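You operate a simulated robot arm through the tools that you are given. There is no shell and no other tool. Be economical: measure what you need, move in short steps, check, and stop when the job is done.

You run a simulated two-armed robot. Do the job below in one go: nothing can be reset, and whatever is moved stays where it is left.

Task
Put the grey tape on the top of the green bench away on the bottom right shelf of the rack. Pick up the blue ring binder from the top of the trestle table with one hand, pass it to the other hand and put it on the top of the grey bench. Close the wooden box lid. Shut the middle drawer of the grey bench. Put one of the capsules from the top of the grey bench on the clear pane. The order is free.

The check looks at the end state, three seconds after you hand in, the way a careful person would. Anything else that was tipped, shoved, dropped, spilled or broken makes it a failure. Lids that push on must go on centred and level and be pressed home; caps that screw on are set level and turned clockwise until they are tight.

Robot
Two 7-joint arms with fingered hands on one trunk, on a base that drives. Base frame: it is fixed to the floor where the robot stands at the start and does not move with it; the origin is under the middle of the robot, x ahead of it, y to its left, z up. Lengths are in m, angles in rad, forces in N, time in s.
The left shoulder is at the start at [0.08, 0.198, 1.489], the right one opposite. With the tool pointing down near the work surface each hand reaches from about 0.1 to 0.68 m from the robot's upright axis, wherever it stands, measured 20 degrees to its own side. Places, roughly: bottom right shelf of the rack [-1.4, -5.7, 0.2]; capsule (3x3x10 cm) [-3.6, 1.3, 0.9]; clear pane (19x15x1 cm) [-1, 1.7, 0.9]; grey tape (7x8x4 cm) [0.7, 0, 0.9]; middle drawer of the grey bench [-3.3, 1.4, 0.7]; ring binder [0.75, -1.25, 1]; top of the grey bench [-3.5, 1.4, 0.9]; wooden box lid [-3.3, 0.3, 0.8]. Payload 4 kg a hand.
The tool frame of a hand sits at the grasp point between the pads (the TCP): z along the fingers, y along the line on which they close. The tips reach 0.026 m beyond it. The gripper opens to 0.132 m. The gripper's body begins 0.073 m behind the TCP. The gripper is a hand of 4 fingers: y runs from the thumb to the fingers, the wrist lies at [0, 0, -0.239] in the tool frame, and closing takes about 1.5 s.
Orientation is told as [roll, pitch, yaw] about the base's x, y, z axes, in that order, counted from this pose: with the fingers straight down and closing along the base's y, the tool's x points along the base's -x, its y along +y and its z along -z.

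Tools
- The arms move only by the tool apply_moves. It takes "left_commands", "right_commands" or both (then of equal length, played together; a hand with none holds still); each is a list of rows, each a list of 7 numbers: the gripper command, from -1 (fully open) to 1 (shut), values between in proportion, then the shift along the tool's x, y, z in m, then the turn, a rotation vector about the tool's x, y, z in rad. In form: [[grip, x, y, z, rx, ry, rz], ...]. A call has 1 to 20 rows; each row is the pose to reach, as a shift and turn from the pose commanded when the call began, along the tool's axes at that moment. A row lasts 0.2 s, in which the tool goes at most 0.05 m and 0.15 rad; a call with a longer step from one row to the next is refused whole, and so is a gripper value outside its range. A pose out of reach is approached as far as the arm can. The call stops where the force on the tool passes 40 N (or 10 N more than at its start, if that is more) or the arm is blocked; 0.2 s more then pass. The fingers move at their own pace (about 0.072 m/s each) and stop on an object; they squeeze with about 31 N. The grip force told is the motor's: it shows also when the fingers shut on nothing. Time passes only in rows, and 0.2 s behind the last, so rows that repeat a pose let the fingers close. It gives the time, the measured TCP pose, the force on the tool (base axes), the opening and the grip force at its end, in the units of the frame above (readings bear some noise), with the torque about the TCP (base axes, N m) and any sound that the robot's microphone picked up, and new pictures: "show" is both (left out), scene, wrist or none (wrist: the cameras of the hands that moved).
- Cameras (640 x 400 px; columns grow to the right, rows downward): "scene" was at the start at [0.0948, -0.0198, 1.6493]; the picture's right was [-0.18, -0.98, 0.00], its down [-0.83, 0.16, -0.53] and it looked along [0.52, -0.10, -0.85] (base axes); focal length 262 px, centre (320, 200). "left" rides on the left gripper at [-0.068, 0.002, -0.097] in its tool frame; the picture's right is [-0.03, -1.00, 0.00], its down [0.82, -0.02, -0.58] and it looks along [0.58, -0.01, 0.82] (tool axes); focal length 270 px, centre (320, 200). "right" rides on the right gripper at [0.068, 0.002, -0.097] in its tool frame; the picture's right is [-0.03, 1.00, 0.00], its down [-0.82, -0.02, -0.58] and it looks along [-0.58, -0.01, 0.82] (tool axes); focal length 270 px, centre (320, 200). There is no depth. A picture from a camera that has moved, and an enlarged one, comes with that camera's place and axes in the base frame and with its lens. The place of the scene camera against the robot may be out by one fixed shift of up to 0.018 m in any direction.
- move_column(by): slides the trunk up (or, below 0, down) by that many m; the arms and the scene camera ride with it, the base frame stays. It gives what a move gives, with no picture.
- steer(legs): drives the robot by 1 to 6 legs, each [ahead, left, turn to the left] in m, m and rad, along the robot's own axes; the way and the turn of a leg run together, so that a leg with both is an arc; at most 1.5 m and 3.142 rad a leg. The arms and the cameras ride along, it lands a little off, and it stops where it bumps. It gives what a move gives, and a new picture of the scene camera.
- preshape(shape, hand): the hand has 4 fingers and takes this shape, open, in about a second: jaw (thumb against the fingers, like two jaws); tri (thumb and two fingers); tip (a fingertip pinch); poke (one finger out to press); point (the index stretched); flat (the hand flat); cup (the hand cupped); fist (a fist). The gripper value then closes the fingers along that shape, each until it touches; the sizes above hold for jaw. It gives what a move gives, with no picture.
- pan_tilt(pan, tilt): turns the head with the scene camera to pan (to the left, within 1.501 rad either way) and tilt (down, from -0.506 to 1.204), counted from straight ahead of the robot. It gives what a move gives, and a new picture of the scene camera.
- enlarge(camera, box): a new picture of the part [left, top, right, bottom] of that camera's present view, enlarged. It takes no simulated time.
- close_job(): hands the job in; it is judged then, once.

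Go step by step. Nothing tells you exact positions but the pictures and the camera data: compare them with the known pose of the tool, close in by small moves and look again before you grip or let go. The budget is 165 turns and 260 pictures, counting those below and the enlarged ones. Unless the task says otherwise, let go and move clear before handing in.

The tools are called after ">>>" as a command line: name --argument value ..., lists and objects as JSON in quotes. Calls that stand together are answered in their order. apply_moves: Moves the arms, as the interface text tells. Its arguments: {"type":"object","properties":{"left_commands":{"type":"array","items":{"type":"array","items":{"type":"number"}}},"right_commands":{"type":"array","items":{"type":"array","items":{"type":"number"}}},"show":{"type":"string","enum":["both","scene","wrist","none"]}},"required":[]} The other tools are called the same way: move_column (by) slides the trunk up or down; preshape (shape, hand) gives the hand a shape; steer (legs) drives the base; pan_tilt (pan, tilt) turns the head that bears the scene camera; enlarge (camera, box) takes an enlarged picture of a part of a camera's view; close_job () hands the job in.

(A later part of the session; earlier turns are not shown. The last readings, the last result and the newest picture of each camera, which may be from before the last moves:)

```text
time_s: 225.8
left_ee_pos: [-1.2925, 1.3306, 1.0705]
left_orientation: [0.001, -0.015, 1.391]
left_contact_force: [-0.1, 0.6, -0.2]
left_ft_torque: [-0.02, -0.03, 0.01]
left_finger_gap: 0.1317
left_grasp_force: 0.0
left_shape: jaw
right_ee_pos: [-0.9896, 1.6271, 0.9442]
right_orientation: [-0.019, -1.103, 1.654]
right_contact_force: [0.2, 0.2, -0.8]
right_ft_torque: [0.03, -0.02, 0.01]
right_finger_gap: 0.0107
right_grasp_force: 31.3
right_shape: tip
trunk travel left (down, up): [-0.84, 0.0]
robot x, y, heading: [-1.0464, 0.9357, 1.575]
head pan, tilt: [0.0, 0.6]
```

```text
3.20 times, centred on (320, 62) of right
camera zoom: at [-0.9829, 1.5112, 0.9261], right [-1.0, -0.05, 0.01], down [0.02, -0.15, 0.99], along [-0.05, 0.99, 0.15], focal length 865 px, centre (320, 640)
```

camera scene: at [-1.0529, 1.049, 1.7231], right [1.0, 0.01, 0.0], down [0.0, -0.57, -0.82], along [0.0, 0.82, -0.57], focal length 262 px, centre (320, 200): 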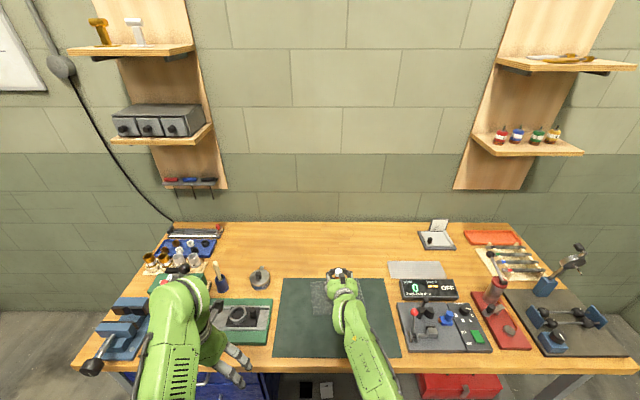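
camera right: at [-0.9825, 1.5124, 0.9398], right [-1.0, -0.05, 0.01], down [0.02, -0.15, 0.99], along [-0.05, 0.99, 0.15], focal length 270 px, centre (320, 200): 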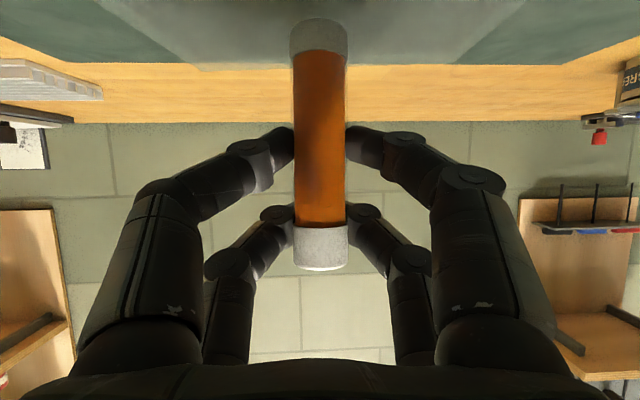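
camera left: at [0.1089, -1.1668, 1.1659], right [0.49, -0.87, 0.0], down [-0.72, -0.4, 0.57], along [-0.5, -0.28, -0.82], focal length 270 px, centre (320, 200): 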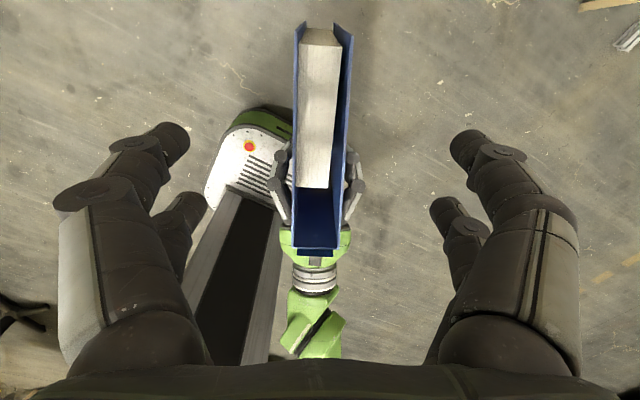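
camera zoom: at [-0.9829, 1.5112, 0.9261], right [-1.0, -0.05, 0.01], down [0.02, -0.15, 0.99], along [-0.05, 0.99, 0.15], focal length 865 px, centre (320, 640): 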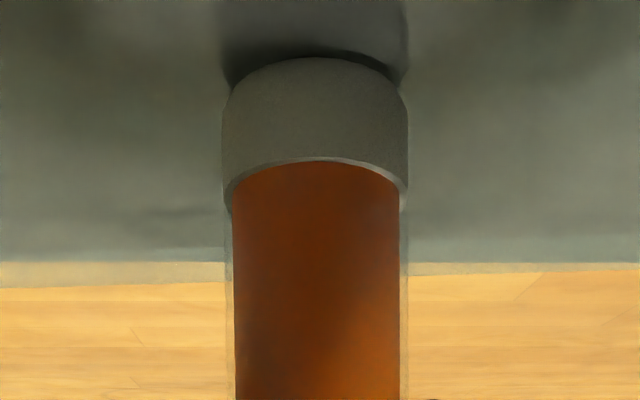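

Almost touching now; two millimetres at a time.

>>> apply_moves --right_commands '[[1, 0.0009, 0, 0.00045, 0, 0, 0], [1, 0.0018, 0, 0.0009, 0, 0, 0], [1, 0.0018, 0, 0.0009, 0, 0, 0]]' --show "none"

>>> apply_moves --right_commands '[[1, 0.0009, 0, 0.00045, 0, 0, 0], [1, 0.0009, 0, 0.00045, 0, 0, 0]]' --show "none"

>>> enlarge --camera "right" --box '[220, 0, 420, 125]'

```text
time_s: 226.6
left_ee_pos: [-1.2913, 1.3301, 1.0703]
left_orientation: [0.002, -0.016, 1.393]
left_contact_force: [-0.3, 0.5, 0.4]
left_ft_torque: [0.03, 0.0, 0.03]
left_finger_gap: 0.1321
left_grasp_force: 0.1
left_shape: jaw
right_ee_pos: [-0.988, 1.6267, 0.9416]
right_orientation: [-0.02, -1.104, 1.653]
right_contact_force: [-0.4, 0.8, 3.3]
right_ft_torque: [0.02, 0.01, 0.02]
right_finger_gap: 0.0107
right_grasp_force: 30.9
right_shape: tip
trunk travel left (down, up): [-0.84, 0.0]
robot x, y, heading: [-1.0474, 0.9366, 1.582]
head pan, tilt: [0.0, 0.6]
```

```text
time_s: 227.2
left_ee_pos: [-1.2926, 1.3282, 1.0712]
left_orientation: [0.003, -0.017, 1.39]
left_contact_force: [0.6, 0.0, 0.0]
left_ft_torque: [0.0, 0.01, 0.02]
left_finger_gap: 0.1317
left_grasp_force: 0.0
left_shape: jaw
right_ee_pos: [-0.9882, 1.6286, 0.9425]
right_orientation: [-0.021, -1.104, 1.658]
right_contact_force: [-0.6, 0.6, 7.0]
right_ft_torque: [0.0, 0.04, -0.02]
right_finger_gap: 0.0107
right_grasp_force: 30.9
right_shape: tip
trunk travel left (down, up): [-0.84, 0.0]
robot x, y, heading: [-1.0474, 0.9379, 1.571]
head pan, tilt: [0.0, 0.6]
```

```text
3.20 times, centred on (320, 62) of right
camera zoom: at [-0.9829, 1.5114, 0.9245], right [-1.0, -0.05, 0.01], down [0.02, -0.15, 0.99], along [-0.05, 0.99, 0.15], focal length 865 px, centre (320, 640)
```

zoom: 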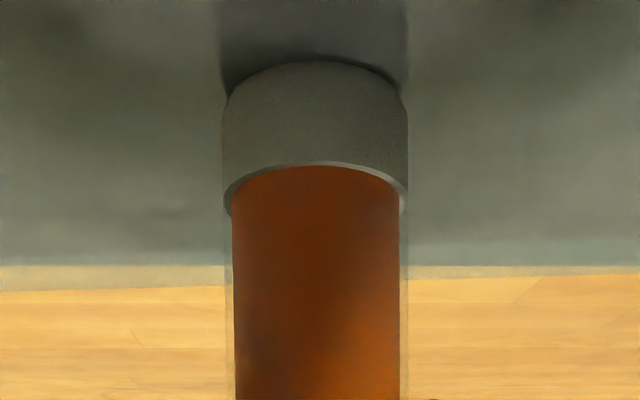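

>>> apply_moves --right_commands '[[0.85, 0, 0, 0, 0, 0, 0], [0.75, 0, 0, 0, 0, 0, 0], [0.6, 0, 0, 0, 0, 0, 0], [0.45, 0, 0, 0, 0, 0, 0], [0.3, 0, 0, 0, 0, 0, 0], [0.15, 0, 0, 0, 0, 0, 0], [0.1, 0, 0, 0, 0, 0, 0]]' --show "wrist"

```text
time_s: 228.8
left_ee_pos: [-1.2921, 1.3302, 1.0706]
left_orientation: [0.003, -0.016, 1.391]
left_contact_force: [-0.1, -0.4, 0.5]
left_ft_torque: [0.0, -0.02, 0.04]
left_finger_gap: 0.1317
left_grasp_force: 0.1
left_shape: jaw
right_ee_pos: [-0.9884, 1.6278, 0.9408]
right_orientation: [-0.022, -1.103, 1.654]
right_contact_force: [0.6, 0.0, -0.6]
right_ft_torque: [0.01, 0.03, -0.01]
right_finger_gap: 0.0586
right_grasp_force: 0.2
right_shape: tip
trunk travel left (down, up): [-0.84, 0.0]
robot x, y, heading: [-1.0508, 0.9359, 1.577]
head pan, tilt: [0.0, 0.6]
camera right: at [-0.9826, 1.5113, 0.9232], right [-1.0, -0.05, 0.01], down [0.02, -0.15, 0.99], along [-0.05, 0.99, 0.15], focal length 270 px, centre (320, 200)
```

right: 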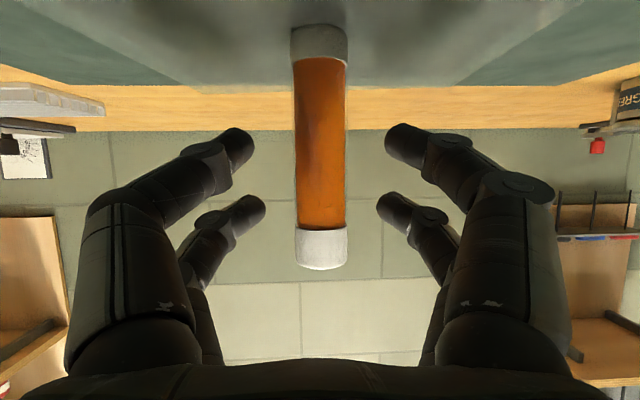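

>>> apply_moves --right_commands '[[0.05, 0.009, 0, -0.018, 0, 0, 0], [0.0, 0.0225, 0, -0.0447, 0, 0, 0], [0.0, 0.036, 0, -0.0715, 0, 0, 0], [0.0, 0.045, 0, -0.0894, 0, 0, 0]]' --show "wrist"

>>> steer --legs '[[-0.45, 0, 0]]'

>>> enlarge --camera "scene" --box '[270, 190, 410, 278]'

```text
time_s: 229.8
left_ee_pos: [-1.2919, 1.3301, 1.07]
left_orientation: [0.004, -0.016, 1.392]
left_contact_force: [0.1, 0.4, 0.5]
left_ft_torque: [-0.02, 0.01, 0.01]
left_finger_gap: 0.1321
left_grasp_force: 0.2
left_shape: jaw
right_ee_pos: [-0.982, 1.5279, 0.9407]
right_orientation: [-0.024, -1.103, 1.655]
right_contact_force: [-0.4, -0.1, -0.2]
right_ft_torque: [0.04, -0.01, 0.01]
right_finger_gap: 0.0652
right_grasp_force: 0.0
right_shape: tip
trunk travel left (down, up): [-0.84, 0.0]
robot x, y, heading: [-1.0505, 0.938, 1.577]
head pan, tilt: [0.0, 0.6]
camera right: at [-0.976, 1.4115, 0.9236], right [-1.0, -0.05, 0.01], down [0.02, -0.15, 0.99], along [-0.05, 0.99, 0.15], focal length 270 px, centre (320, 200)
```

right: 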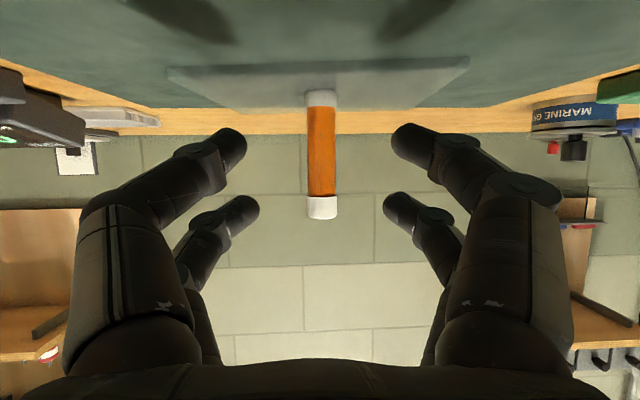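

```text
time_s: 232.5
left_ee_pos: [-1.2882, 0.8855, 1.0689]
left_orientation: [0.002, -0.013, 1.387]
left_contact_force: [0.1, 0.7, -0.4]
left_ft_torque: [0.02, -0.01, 0.02]
left_finger_gap: 0.132
left_grasp_force: 0.0
left_shape: jaw
right_ee_pos: [-0.9781, 1.0826, 0.9402]
right_orientation: [-0.021, -1.1, 1.649]
right_contact_force: [-0.5, -0.7, -0.3]
right_ft_torque: [-0.01, 0.05, 0.01]
right_finger_gap: 0.0654
right_grasp_force: 0.2
right_shape: tip
trunk travel left (down, up): [-0.84, 0.0]
robot x, y, heading: [-1.0496, 0.4903, 1.572]
head pan, tilt: [0.0, 0.6]
camera scene: at [-1.051, 0.604, 1.723], right [1.0, 0.0, 0.0], down [0.0, -0.57, -0.82], along [0.0, 0.82, -0.57], focal length 262 px, centre (320, 200)
```

scene: 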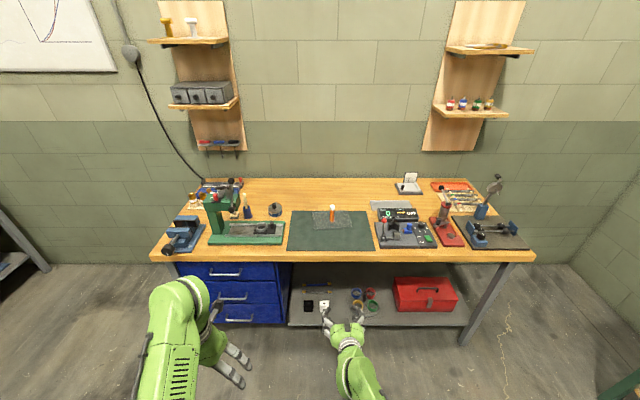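

```text
4.55 times, centred on (340, 234) of scene
camera zoom: at [-1.051, 0.604, 1.723], right [1.0, 0.0, 0.0], down [0.0, -0.57, -0.82], along [0.0, 0.82, -0.57], focal length 1193 px, centre (229, 46)
```

zoom: 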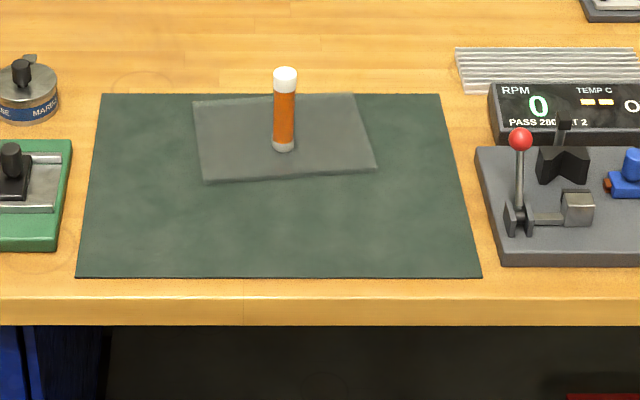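

>>> apply_moves --right_commands '[[0, 0, -0.01, -0.025, 0, 0.14, 0], [0, 0, -0.02, -0.05, 0, 0.28, 0], [0, 0, -0.03, -0.075, 0, 0.42, 0], [0, 0, -0.04, -0.1, 0, 0.56, 0], [0, 0, -0.05, -0.125, 0, 0.7, 0], [0, 0, -0.06, -0.15, 0, 0.84, 0], [0, 0, -0.07, -0.17, 0, 0.97, 0], [0, 0, -0.08, -0.17, 0, 1.1, 0]]' --show "none"

>>> steer --legs '[[0, 0, 1.57], [1.2, -0.2, 0]]'

>>> enlarge --camera "scene" --box '[120, 200, 400, 375]'

```text
time_s: 234.3
left_ee_pos: [-1.2879, 0.8856, 1.0689]
left_orientation: [0.002, -0.014, 1.385]
left_contact_force: [-0.1, -0.6, 0.0]
left_ft_torque: [0.0, -0.03, 0.01]
left_finger_gap: 0.132
left_grasp_force: 0.1
left_shape: jaw
right_ee_pos: [-0.8904, 0.9345, 1.0177]
right_orientation: [-0.007, -0.001, 1.632]
right_contact_force: [-0.1, 0.2, 0.5]
right_ft_torque: [-0.02, 0.04, 0.02]
right_finger_gap: 0.0654
right_grasp_force: 0.0
right_shape: tip
trunk travel left (down, up): [-0.84, 0.0]
robot x, y, heading: [-1.0428, 0.491, 1.57]
head pan, tilt: [0.0, 0.6]
```

```text
time_s: 244.3
left_ee_pos: [-2.6448, 0.4445, 1.0701]
left_orientation: [0.002, -0.016, 2.955]
left_contact_force: [0.2, -0.2, -0.6]
left_ft_torque: [0.0, 0.0, 0.01]
left_finger_gap: 0.1322
left_grasp_force: 0.1
left_shape: jaw
right_ee_pos: [-2.6955, 0.842, 1.0184]
right_orientation: [-0.011, -0.004, -3.082]
right_contact_force: [0.0, -0.4, 0.6]
right_ft_torque: [-0.02, 0.04, 0.0]
right_finger_gap: 0.0656
right_grasp_force: 0.1
right_shape: tip
trunk travel left (down, up): [-0.84, 0.0]
robot x, y, heading: [-2.2496, 0.6883, 3.141]
head pan, tilt: [0.0, 0.6]
camera scene: at [-2.3717, 0.6772, 1.7233], right [0.0, 1.0, 0.0], down [0.56, 0.0, -0.83], along [-0.83, 0.0, -0.56], focal length 262 px, centre (320, 200)
```

scene: 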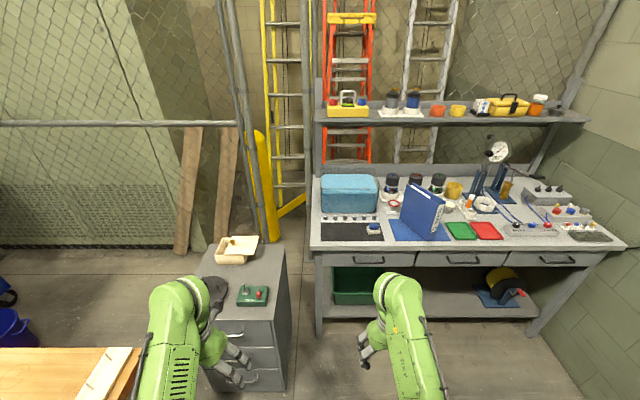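

```text
2.29 times, centred on (260, 288) of scene
camera zoom: at [-2.3717, 0.6772, 1.7233], right [0.0, 1.0, 0.0], down [0.56, 0.0, -0.83], along [-0.83, 0.0, -0.56], focal length 600 px, centre (457, 0)
```

zoom: 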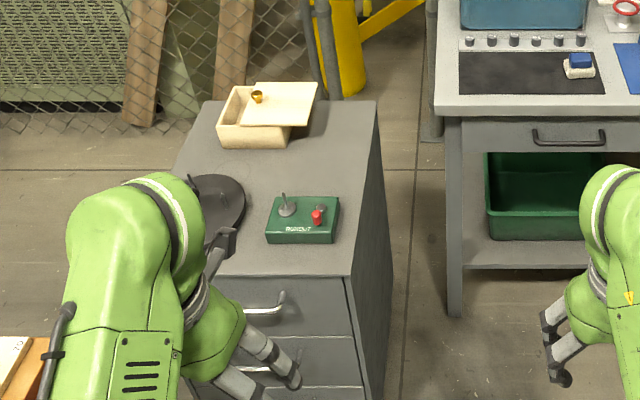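

>>> steer --legs '[[0.33, 0.25, 0]]'

>>> pan_tilt --pan 0.2 --tilt 0.9

>>> enlarge --camera "scene" --box '[200, 80, 440, 230]'

>>> enlarge --camera "left" --box '[0, 0, 640, 400]'

```text
time_s: 246.9
left_ee_pos: [-2.9738, 0.1925, 1.072]
left_orientation: [0.005, -0.018, 2.958]
left_contact_force: [0.9, -0.5, 0.1]
left_ft_torque: [-0.02, 0.02, -0.03]
left_finger_gap: 0.1318
left_grasp_force: 0.1
left_shape: jaw
right_ee_pos: [-3.0261, 0.5912, 1.0182]
right_orientation: [-0.009, -0.003, -3.079]
right_contact_force: [0.1, 0.8, -0.2]
right_ft_torque: [-0.01, 0.0, 0.03]
right_finger_gap: 0.0656
right_grasp_force: 0.0
right_shape: tip
trunk travel left (down, up): [-0.84, 0.0]
robot x, y, heading: [-2.5831, 0.4301, -3.139]
head pan, tilt: [0.0, 0.6]
camera scene: at [-2.7008, 0.4278, 1.7235], right [0.0, 1.0, 0.0], down [0.56, 0.0, -0.83], along [-0.83, 0.0, -0.56], focal length 262 px, centre (320, 200)
```

scene: 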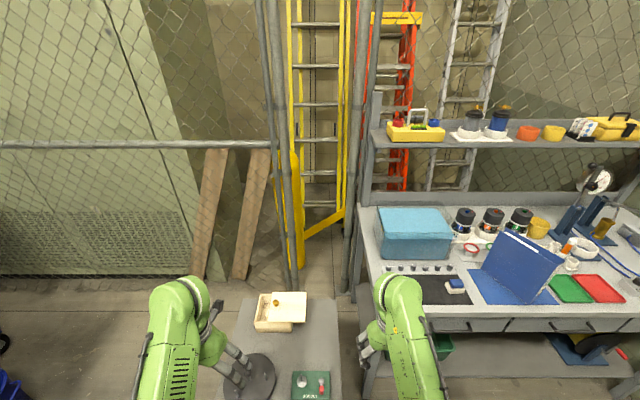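

```text
time_s: 247.7
left_ee_pos: [-2.9768, 0.1915, 1.0712]
left_orientation: [0.002, -0.016, 2.958]
left_contact_force: [-0.2, 0.0, 0.1]
left_ft_torque: [0.01, 0.02, -0.02]
left_finger_gap: 0.132
left_grasp_force: 0.0
left_shape: jaw
right_ee_pos: [-3.028, 0.5899, 1.0188]
right_orientation: [-0.01, -0.003, -3.078]
right_contact_force: [-0.7, 0.5, 0.2]
right_ft_torque: [-0.01, -0.02, -0.02]
right_finger_gap: 0.0651
right_grasp_force: 0.1
right_shape: tip
trunk travel left (down, up): [-0.84, 0.0]
robot x, y, heading: [-2.5842, 0.4316, -3.141]
head pan, tilt: [0.201, 0.901]
camera scene: at [-2.6896, 0.4103, 1.6985], right [-0.2, 0.98, 0.0], down [0.77, 0.16, -0.62], along [-0.61, -0.12, -0.78], focal length 262 px, centre (320, 200)
```

scene: 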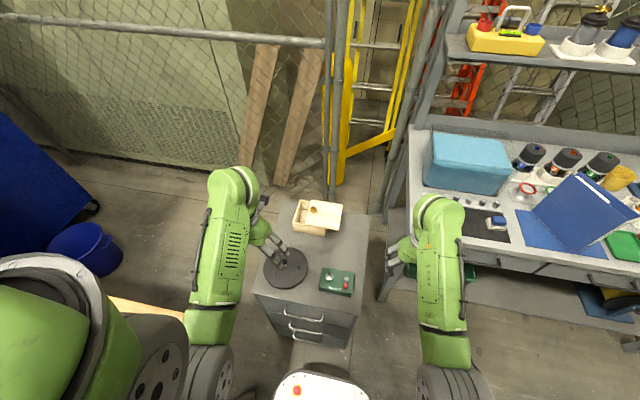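

```text
2.67 times, centred on (320, 155) of scene
camera zoom: at [-2.6896, 0.4103, 1.6985], right [-0.2, 0.98, 0.0], down [0.77, 0.16, -0.62], along [-0.61, -0.12, -0.78], focal length 700 px, centre (320, 320)
```

zoom: 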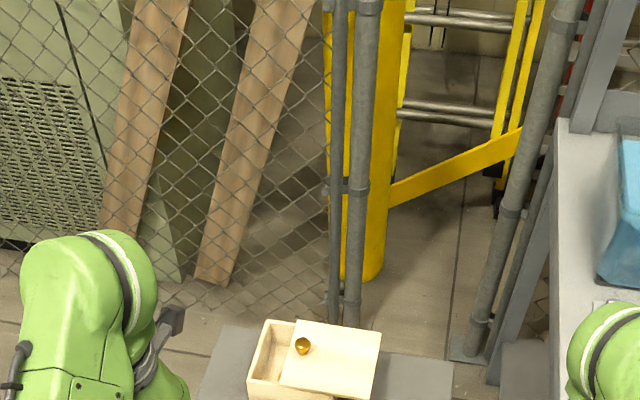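

```text
1.00 times, centred on (320, 200) of left (not enlarged: the box is as wide or as high as the picture)
camera zoom: at [-3.042, 0.2015, 1.1682], right [0.16, 0.99, 0.0], down [0.81, -0.13, 0.57], along [0.56, -0.09, -0.82], focal length 270 px, centre (320, 200)
```

zoom: 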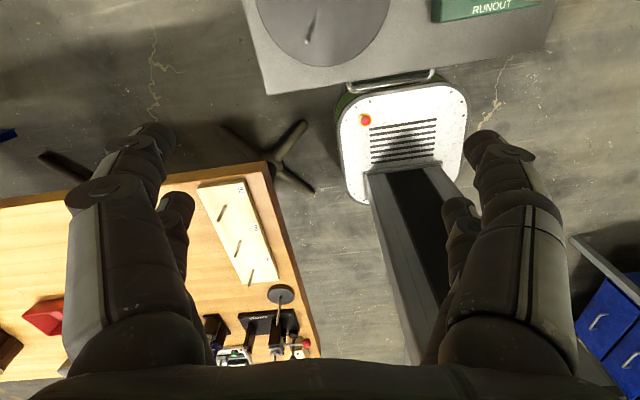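

>>> steer --legs '[[0.05, 0, 0]]'

>>> apply_moves --left_commands '[[-0.2, -0.0415, -0.005, 0.008, 0, 0, -0.03], [-0.2, -0.083, -0.01, 0.016, 0, 0, -0.06], [-0.2, -0.1245, -0.015, 0.025, 0, 0, -0.09], [-0.2, -0.166, -0.02, 0.033, 0, 0, -0.12], [-0.2, -0.2075, -0.026, 0.041, 0, 0, -0.15], [-0.2, -0.249, -0.031, 0.05, 0, 0, -0.18], [-0.2, -0.249, -0.031, 0.05, 0, 0, -0.18]]' --show "both"

```text
time_s: 248.6
left_ee_pos: [-3.0163, 0.192, 1.0749]
left_orientation: [0.003, -0.025, 2.958]
left_contact_force: [1.2, 0.2, 0.6]
left_ft_torque: [-0.02, 0.09, 0.03]
left_finger_gap: 0.1319
left_grasp_force: 0.0
left_shape: jaw
right_ee_pos: [-3.0677, 0.5896, 1.022]
right_orientation: [-0.01, -0.012, -3.081]
right_contact_force: [0.2, -0.1, 0.9]
right_ft_torque: [0.02, 0.07, -0.02]
right_finger_gap: 0.0653
right_grasp_force: 0.0
right_shape: tip
trunk travel left (down, up): [-0.84, 0.0]
robot x, y, heading: [-2.6294, 0.4307, -3.138]
head pan, tilt: [0.201, 0.901]
camera scene: at [-2.7228, 0.4102, 1.6994], right [-0.2, 0.98, 0.0], down [0.76, 0.16, -0.63], along [-0.62, -0.12, -0.78], focal length 262 px, centre (320, 200)
```

scene: 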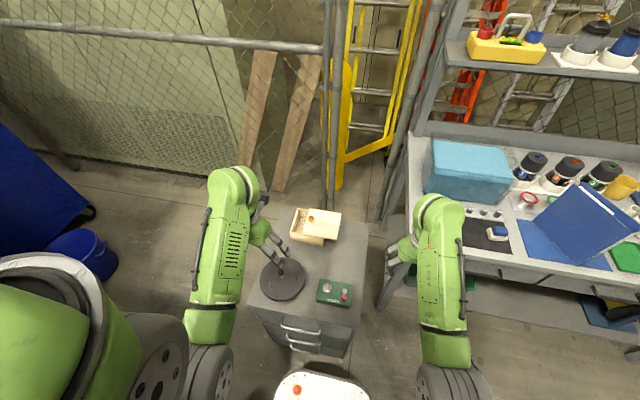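

```text
time_s: 250.2
left_ee_pos: [-3.2677, 0.2695, 1.0243]
left_orientation: [0.001, -0.016, 3.139]
left_contact_force: [-0.2, 0.5, -0.2]
left_ft_torque: [0.0, 0.03, 0.0]
left_finger_gap: 0.0797
left_grasp_force: 0.1
left_shape: jaw
right_ee_pos: [-3.0766, 0.5889, 1.0174]
right_orientation: [-0.009, 0.0, -3.08]
right_contact_force: [0.1, 0.9, -0.8]
right_ft_torque: [0.02, -0.02, 0.01]
right_finger_gap: 0.0653
right_grasp_force: 0.0
right_shape: tip
trunk travel left (down, up): [-0.84, 0.0]
robot x, y, heading: [-2.6301, 0.4344, -3.138]
head pan, tilt: [0.201, 0.901]
camera scene: at [-2.7383, 0.4104, 1.6985], right [-0.2, 0.98, 0.0], down [0.77, 0.16, -0.62], along [-0.61, -0.12, -0.78], focal length 262 px, centre (320, 200)
camera left: at [-3.3345, 0.2667, 1.1215], right [-0.02, 1.0, 0.0], down [0.83, 0.02, 0.56], along [0.56, 0.01, -0.83], focal length 270 px, centre (320, 200)
```

scene: 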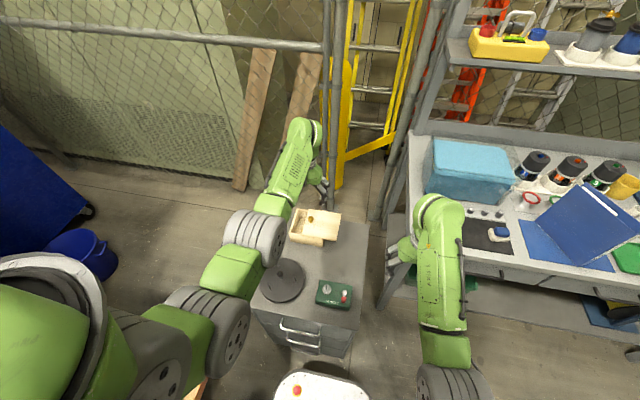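
left: 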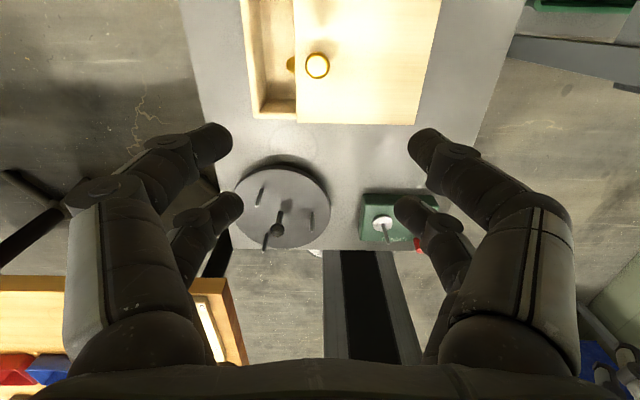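

>>> enlarge --camera "left" --box '[220, 0, 460, 150]'

>>> enlarge --camera "scene" --box '[270, 190, 370, 255]'

```text
2.67 times, centred on (340, 75) of left
camera zoom: at [-3.3345, 0.2667, 1.1215], right [-0.02, 1.0, 0.0], down [0.83, 0.02, 0.56], along [0.56, 0.01, -0.83], focal length 721 px, centre (267, 533)
```

zoom: 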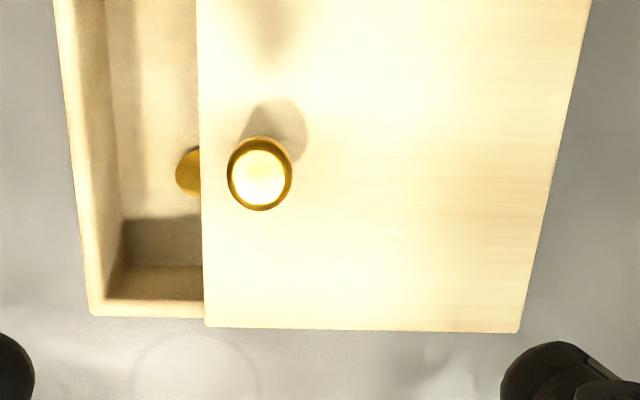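

```text
6.15 times, centred on (320, 222) of scene
camera zoom: at [-2.7383, 0.4104, 1.6985], right [-0.2, 0.98, 0.0], down [0.77, 0.16, -0.62], along [-0.61, -0.12, -0.78], focal length 1615 px, centre (320, 62)
```

zoom: 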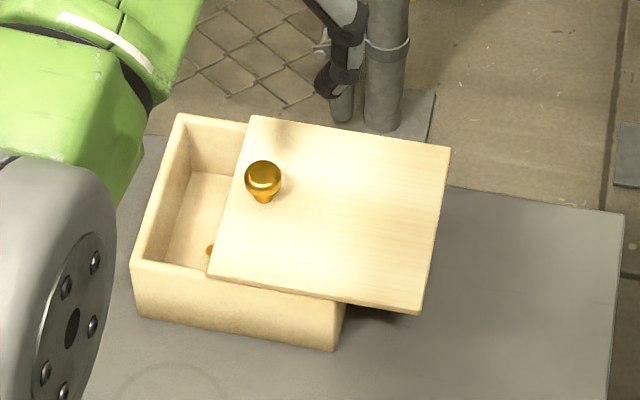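

>>> apply_moves --left_commands '[[0.0, -0.005, 0.002, 0.04, 0, 0, 0], [0.1, -0.01, 0.003, 0.08, 0, 0, 0], [0.1, -0.01, 0.003, 0.11, 0, 0, 0], [0.1, -0.01, 0.003, 0.122, 0, 0, 0], [0.1, -0.01, 0.003, 0.122, 0, 0, 0]]' --show "wrist"

>>> enlarge --camera "scene" --box '[270, 190, 370, 255]'

```text
time_s: 251.4
left_ee_pos: [-3.2779, 0.2646, 0.9004]
left_orientation: [0.001, -0.018, 3.139]
left_contact_force: [-1.1, -0.1, 0.3]
left_ft_torque: [0.02, 0.01, -0.05]
left_finger_gap: 0.06
left_grasp_force: 0.0
left_shape: jaw
right_ee_pos: [-3.0773, 0.5899, 1.0185]
right_orientation: [-0.009, -0.004, -3.08]
right_contact_force: [0.3, 0.4, 0.2]
right_ft_torque: [-0.02, -0.01, 0.01]
right_finger_gap: 0.0655
right_grasp_force: 0.0
right_shape: tip
trunk travel left (down, up): [-0.84, 0.0]
robot x, y, heading: [-2.6328, 0.4308, -3.141]
head pan, tilt: [0.201, 0.901]
camera left: at [-3.3449, 0.2624, 0.999], right [-0.02, 1.0, 0.0], down [0.82, 0.02, 0.56], along [0.56, 0.01, -0.83], focal length 270 px, centre (320, 200)
```

left: 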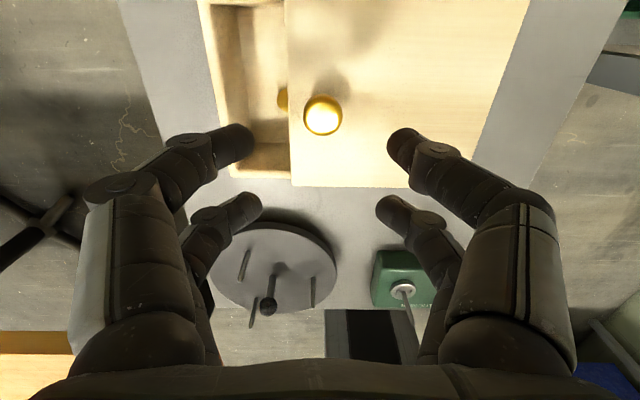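

```text
6.15 times, centred on (320, 222) of scene
camera zoom: at [-2.7388, 0.4104, 1.6984], right [-0.2, 0.98, 0.0], down [0.77, 0.16, -0.62], along [-0.61, -0.12, -0.78], focal length 1615 px, centre (320, 62)
```

zoom: 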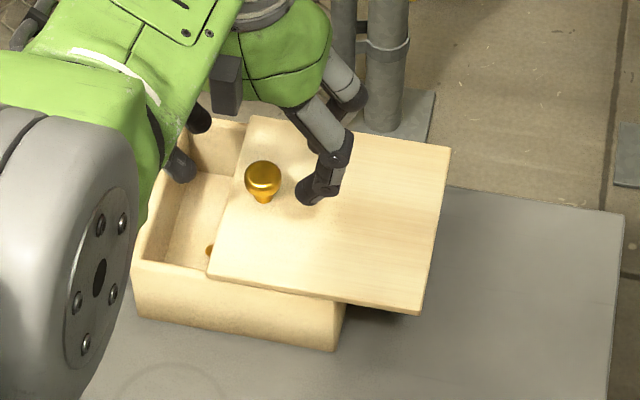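

>>> apply_moves --left_commands '[[0.1, 0, 0, 0.02, 0, 0, 0], [0.1, 0, 0, 0.036, 0, 0, 0], [0.1, 0, 0, 0.036, 0, 0, 0]]' --show "wrist"

>>> enlarge --camera "scene" --box '[270, 190, 370, 255]'

```text
time_s: 252.2
left_ee_pos: [-3.274, 0.2638, 0.8691]
left_orientation: [0.001, -0.018, 3.138]
left_contact_force: [0.4, -0.7, 0.5]
left_ft_torque: [-0.04, -0.02, -0.01]
left_finger_gap: 0.0598
left_grasp_force: 0.1
left_shape: jaw
left hand out of reach, approached as far as the arm can: row 2, 3
right_ee_pos: [-3.0754, 0.5895, 1.0174]
right_orientation: [-0.01, -0.001, -3.081]
right_contact_force: [0.4, -0.2, -0.4]
right_ft_torque: [0.04, 0.03, 0.0]
right_finger_gap: 0.0655
right_grasp_force: 0.0
right_shape: tip
trunk travel left (down, up): [-0.84, 0.0]
robot x, y, heading: [-2.6324, 0.43, -3.137]
head pan, tilt: [0.201, 0.901]
camera left: at [-3.3407, 0.2623, 0.967], right [-0.02, 1.0, 0.0], down [0.83, 0.02, 0.56], along [0.56, 0.01, -0.83], focal length 270 px, centre (320, 200)
```

left: 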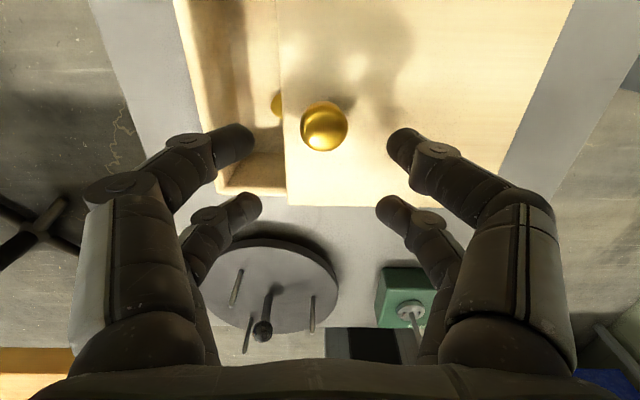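

```text
6.15 times, centred on (320, 222) of scene
camera zoom: at [-2.7378, 0.4102, 1.6985], right [-0.2, 0.98, 0.0], down [0.77, 0.16, -0.62], along [-0.61, -0.12, -0.78], focal length 1615 px, centre (320, 62)
```

zoom: 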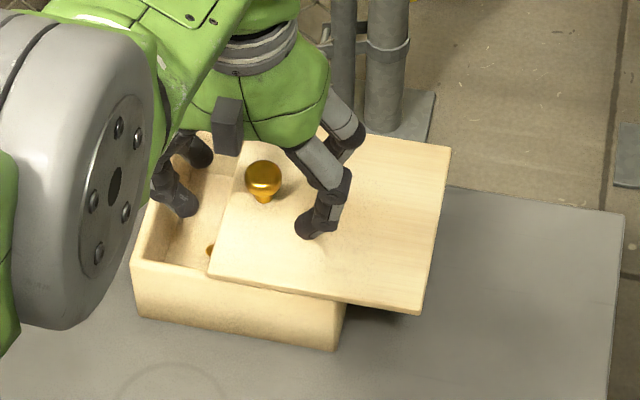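

>>> move_column --by -0.014

>>> apply_moves --left_commands '[[0.1, 0, 0.01, 0, 0, 0, 0], [0.1, 0, 0.02, 0, 0, 0, 0], [0.1, 0, 0.03, 0, 0, 0, 0], [0.1, 0, 0.035, 0, 0, 0, 0]]' --show "wrist"

>>> enlarge --camera "scene" --box '[270, 190, 370, 255]'

```text
time_s: 252.8
left_ee_pos: [-3.2745, 0.2652, 0.8552]
left_orientation: [0.0, -0.016, 3.139]
left_contact_force: [-0.2, 0.8, 0.6]
left_ft_torque: [-0.02, -0.04, -0.03]
left_finger_gap: 0.0597
left_grasp_force: 0.0
left_shape: jaw
right_ee_pos: [-3.0763, 0.5892, 1.0036]
right_orientation: [-0.009, -0.002, -3.08]
right_contact_force: [0.0, 0.2, 0.3]
right_ft_torque: [-0.01, 0.01, 0.0]
right_finger_gap: 0.0653
right_grasp_force: 0.0
right_shape: tip
trunk travel left (down, up): [-0.826, 0.014]
robot x, y, heading: [-2.631, 0.4345, -3.142]
head pan, tilt: [0.201, 0.901]
```

```text
time_s: 253.8
left_ee_pos: [-3.2756, 0.2294, 0.8547]
left_orientation: [0.0, -0.016, 3.137]
left_contact_force: [-0.3, 0.8, 0.1]
left_ft_torque: [0.0, 0.03, -0.01]
left_finger_gap: 0.0605
left_grasp_force: 0.0
left_shape: jaw
right_ee_pos: [-3.077, 0.5891, 1.0027]
right_orientation: [-0.01, -0.002, -3.081]
right_contact_force: [-0.2, -0.1, 1.0]
right_ft_torque: [0.02, -0.01, 0.0]
right_finger_gap: 0.0658
right_grasp_force: 0.1
right_shape: tip
trunk travel left (down, up): [-0.826, 0.014]
robot x, y, heading: [-2.633, 0.4353, -3.142]
head pan, tilt: [0.201, 0.901]
camera left: at [-3.3421, 0.2266, 0.953], right [-0.02, 1.0, 0.0], down [0.83, 0.02, 0.56], along [0.56, 0.01, -0.83], focal length 270 px, centre (320, 200)
```

left: 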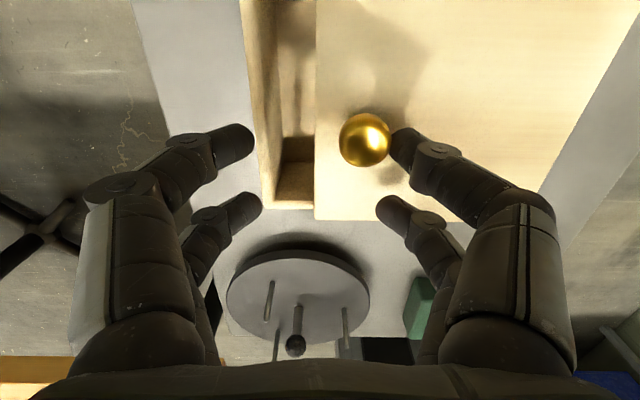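

```text
6.15 times, centred on (320, 222) of scene
camera zoom: at [-2.7386, 0.4103, 1.6844], right [-0.2, 0.98, 0.0], down [0.77, 0.16, -0.62], along [-0.61, -0.12, -0.78], focal length 1615 px, centre (320, 62)
```

zoom: 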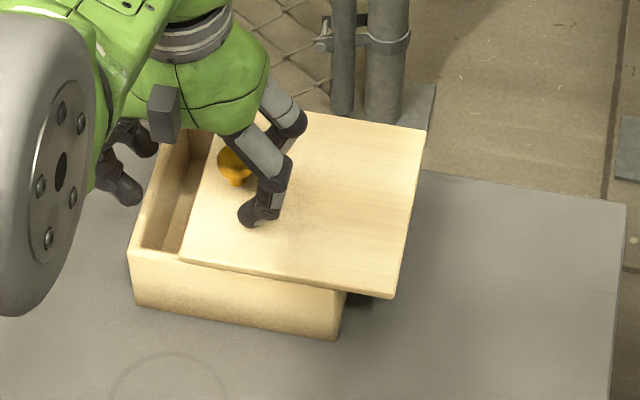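

>>> apply_moves --left_commands '[[0.1, 0, 0.008, 0, 0, 0, 0], [0.1, 0, 0.016, 0, 0, 0, 0], [0.1, 0, 0.022, 0, 0, 0, 0]]' --show "wrist"

>>> enlarge --camera "scene" --box '[270, 190, 370, 255]'

```text
time_s: 254.7
left_ee_pos: [-3.2754, 0.2079, 0.8544]
left_orientation: [0.0, -0.017, 3.137]
left_contact_force: [-1.1, 0.2, 0.7]
left_ft_torque: [-0.03, 0.01, -0.04]
left_finger_gap: 0.0603
left_grasp_force: 0.0
left_shape: jaw
right_ee_pos: [-3.076, 0.5894, 1.0039]
right_orientation: [-0.008, -0.002, -3.082]
right_contact_force: [-0.4, -0.8, -0.9]
right_ft_torque: [0.05, -0.01, 0.0]
right_finger_gap: 0.0655
right_grasp_force: 0.0
right_shape: tip
trunk travel left (down, up): [-0.826, 0.014]
robot x, y, heading: [-2.6293, 0.4323, -3.144]
head pan, tilt: [0.201, 0.901]
camera left: at [-3.3416, 0.2053, 0.953], right [-0.02, 1.0, 0.0], down [0.83, 0.02, 0.56], along [0.56, 0.01, -0.83], focal length 270 px, centre (320, 200)
```

left: 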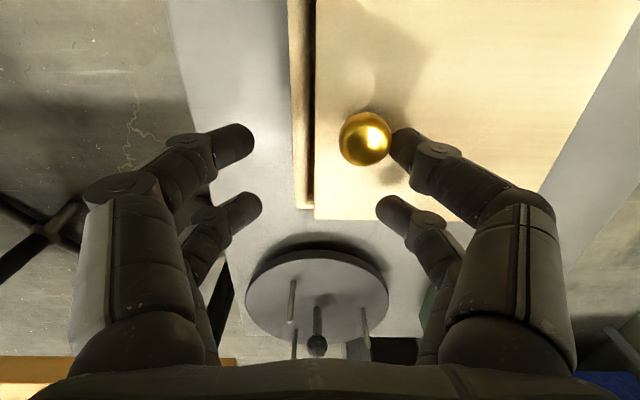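

```text
6.15 times, centred on (320, 222) of scene
camera zoom: at [-2.7387, 0.4103, 1.6844], right [-0.2, 0.98, 0.0], down [0.77, 0.16, -0.62], along [-0.61, -0.12, -0.78], focal length 1615 px, centre (320, 62)
```

zoom: 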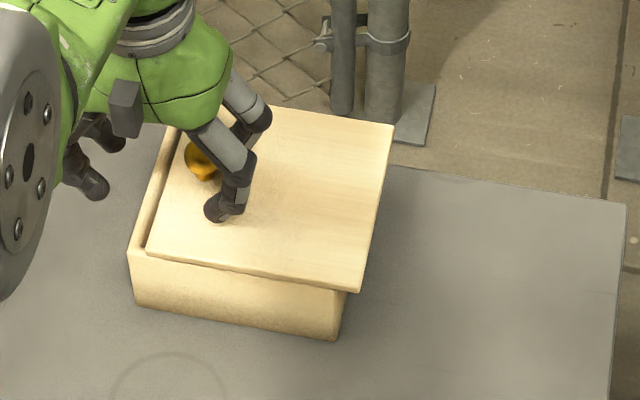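

>>> apply_moves --left_commands '[[0.1, 0, 0.004, 0, 0, 0, 0], [0.1, 0, 0.008, 0, 0, 0, 0], [0.1, 0, 0.008, 0, 0, 0, 0]]' --show "wrist"

>>> enlarge --camera "scene" --box '[270, 190, 370, 255]'

```text
time_s: 255.4
left_ee_pos: [-3.2745, 0.2003, 0.8549]
left_orientation: [0.001, -0.017, 3.137]
left_contact_force: [-0.7, 0.3, -0.6]
left_ft_torque: [-0.01, -0.02, 0.05]
left_finger_gap: 0.06
left_grasp_force: 0.0
left_shape: jaw
right_ee_pos: [-3.0772, 0.5904, 1.0046]
right_orientation: [-0.008, -0.001, -3.081]
right_contact_force: [-0.1, 0.3, 0.6]
right_ft_torque: [0.01, 0.0, -0.03]
right_finger_gap: 0.0655
right_grasp_force: 0.0
right_shape: tip
trunk travel left (down, up): [-0.826, 0.014]
robot x, y, heading: [-2.6321, 0.4331, -3.136]
head pan, tilt: [0.201, 0.901]
camera left: at [-3.3408, 0.1975, 0.9535], right [-0.02, 1.0, 0.0], down [0.83, 0.02, 0.56], along [0.56, 0.01, -0.83], focal length 270 px, centre (320, 200)
```

left: 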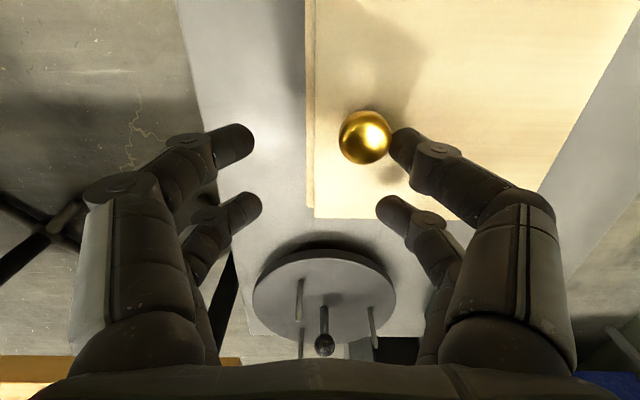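

```text
6.15 times, centred on (320, 222) of scene
camera zoom: at [-2.7386, 0.4106, 1.6844], right [-0.2, 0.98, 0.0], down [0.77, 0.16, -0.62], along [-0.61, -0.12, -0.78], focal length 1615 px, centre (320, 62)
```

zoom: 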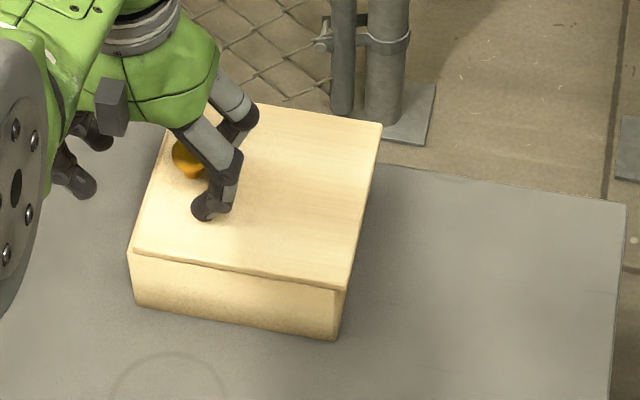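

>>> apply_moves --left_commands '[[0.1, 0, 0.002, 0, 0, 0, 0], [0.1, 0, 0.0035, 0, 0, 0, 0], [0.1, 0, 0.0035, 0, 0, 0, 0]]' --show "wrist"

>>> enlarge --camera "scene" --box '[270, 190, 370, 255]'

>>> enlarge --camera "left" --box '[240, 0, 480, 230]'

```text
time_s: 256.2
left_ee_pos: [-3.2737, 0.1964, 0.855]
left_orientation: [0.0, -0.017, 3.138]
left_contact_force: [-0.1, -0.2, 0.5]
left_ft_torque: [0.01, -0.02, -0.01]
left_finger_gap: 0.0602
left_grasp_force: 0.0
left_shape: jaw
right_ee_pos: [-3.076, 0.5905, 1.0038]
right_orientation: [-0.01, -0.003, -3.079]
right_contact_force: [-0.1, -0.2, -0.1]
right_ft_torque: [-0.03, -0.01, 0.0]
right_finger_gap: 0.0657
right_grasp_force: 0.1
right_shape: tip
trunk travel left (down, up): [-0.826, 0.014]
robot x, y, heading: [-2.6301, 0.4319, -3.14]
head pan, tilt: [0.201, 0.901]
camera left: at [-3.3406, 0.1936, 0.9533], right [-0.02, 1.0, 0.0], down [0.83, 0.02, 0.56], along [0.56, 0.01, -0.83], focal length 270 px, centre (320, 200)
```

left: 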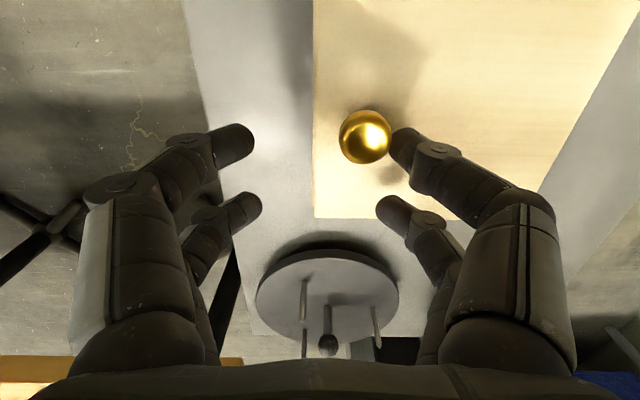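

```text
6.15 times, centred on (320, 222) of scene
camera zoom: at [-2.7386, 0.4106, 1.6844], right [-0.2, 0.98, 0.0], down [0.77, 0.16, -0.62], along [-0.61, -0.12, -0.78], focal length 1615 px, centre (320, 62)
```

zoom: 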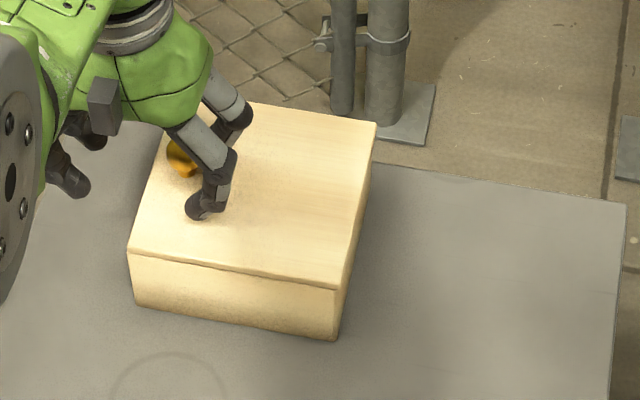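

```text
1.74 times, centred on (360, 115) of left
camera zoom: at [-3.3406, 0.1936, 0.9533], right [-0.02, 1.0, 0.0], down [0.83, 0.02, 0.56], along [0.56, 0.01, -0.83], focal length 470 px, centre (250, 348)
```

zoom: 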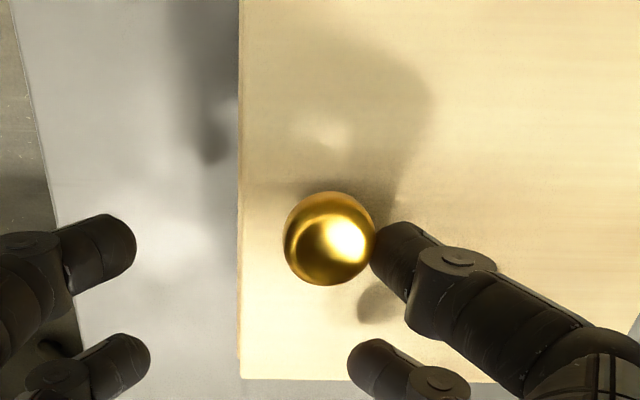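

>>> apply_moves --left_commands '[[0.1, 0, 0.0015, 0, 0, 0, 0], [0.1, 0, 0.0015, 0, 0, 0, 0]]' --show "none"

>>> enlarge --camera "scene" --box '[285, 200, 345, 245]'

```text
time_s: 256.9
left_ee_pos: [-3.2748, 0.1956, 0.8542]
left_orientation: [-0.001, -0.017, 3.139]
left_contact_force: [0.5, 0.4, 0.1]
left_ft_torque: [0.04, 0.03, 0.0]
left_finger_gap: 0.0602
left_grasp_force: 0.1
left_shape: jaw
right_ee_pos: [-3.0766, 0.589, 1.0055]
right_orientation: [-0.01, -0.003, -3.081]
right_contact_force: [-0.3, -0.3, 0.5]
right_ft_torque: [-0.04, 0.02, -0.03]
right_finger_gap: 0.0653
right_grasp_force: 0.1
right_shape: tip
trunk travel left (down, up): [-0.826, 0.014]
robot x, y, heading: [-2.6315, 0.4341, -3.14]
head pan, tilt: [0.201, 0.901]
```

```text
8.89 times, centred on (315, 222) of scene
camera zoom: at [-2.7386, 0.4105, 1.6844], right [-0.2, 0.98, 0.0], down [0.77, 0.16, -0.62], along [-0.61, -0.12, -0.78], focal length 2333 px, centre (364, 0)
```

zoom: 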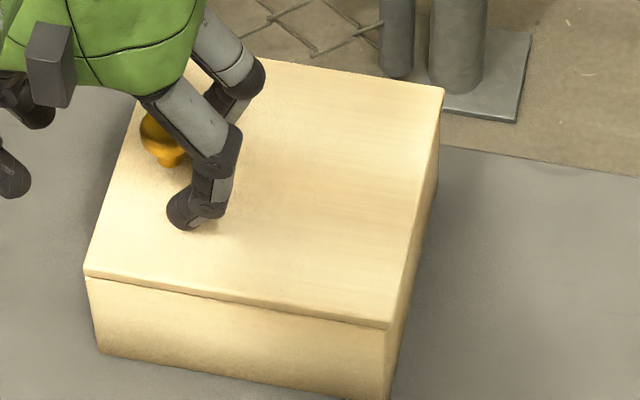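

>>> apply_moves --left_commands '[[0.1, 0, -0.012, 0, 0, 0, 0], [0.1, 0, -0.012, -0.03, 0, 0, 0], [0.6, 0, -0.03, -0.06, 0, 0, 0], [1, 0, -0.065, -0.06, 0, 0, 0], [1, 0, -0.07, -0.06, 0, 0, 0], [1, 0, -0.07, -0.06, 0, 0, 0], [1, 0, -0.07, -0.06, 0, 0, 0]]' --show "wrist"

>>> enlarge --camera "scene" --box '[285, 200, 345, 245]'

```text
time_s: 258.4
left_ee_pos: [-3.2765, 0.2661, 0.9158]
left_orientation: [0.001, -0.014, 3.138]
left_contact_force: [-0.2, 0.4, -0.1]
left_ft_torque: [-0.03, 0.01, -0.02]
left_finger_gap: 0.0003
left_grasp_force: 31.1
left_shape: jaw
right_ee_pos: [-3.076, 0.5907, 1.0039]
right_orientation: [-0.009, -0.001, -3.082]
right_contact_force: [-0.5, 0.1, 0.2]
right_ft_torque: [0.04, 0.0, 0.0]
right_finger_gap: 0.0655
right_grasp_force: 0.1
right_shape: tip
trunk travel left (down, up): [-0.826, 0.014]
robot x, y, heading: [-2.6313, 0.4343, -3.141]
head pan, tilt: [0.201, 0.901]
camera left: at [-3.3425, 0.263, 1.0134], right [-0.02, 1.0, 0.0], down [0.83, 0.02, 0.56], along [0.56, 0.01, -0.83], focal length 270 px, centre (320, 200)
```

left: 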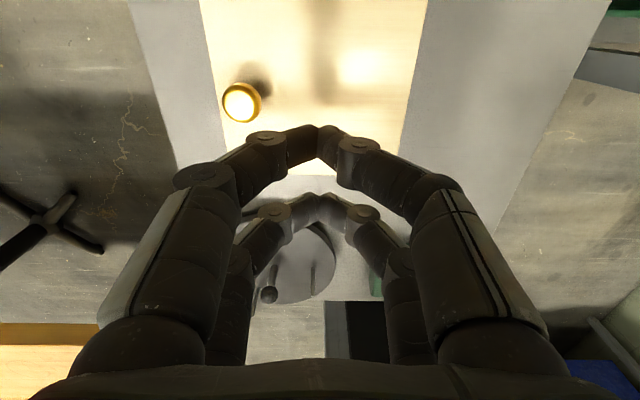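

```text
8.89 times, centred on (315, 222) of scene
camera zoom: at [-2.7387, 0.411, 1.6844], right [-0.2, 0.98, 0.0], down [0.77, 0.16, -0.62], along [-0.61, -0.12, -0.78], focal length 2333 px, centre (364, 0)
```

zoom: 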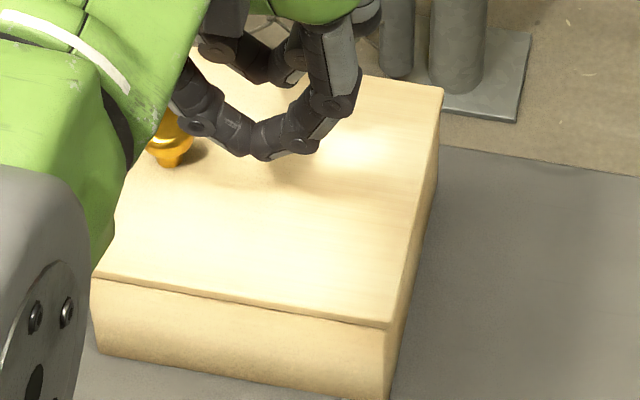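

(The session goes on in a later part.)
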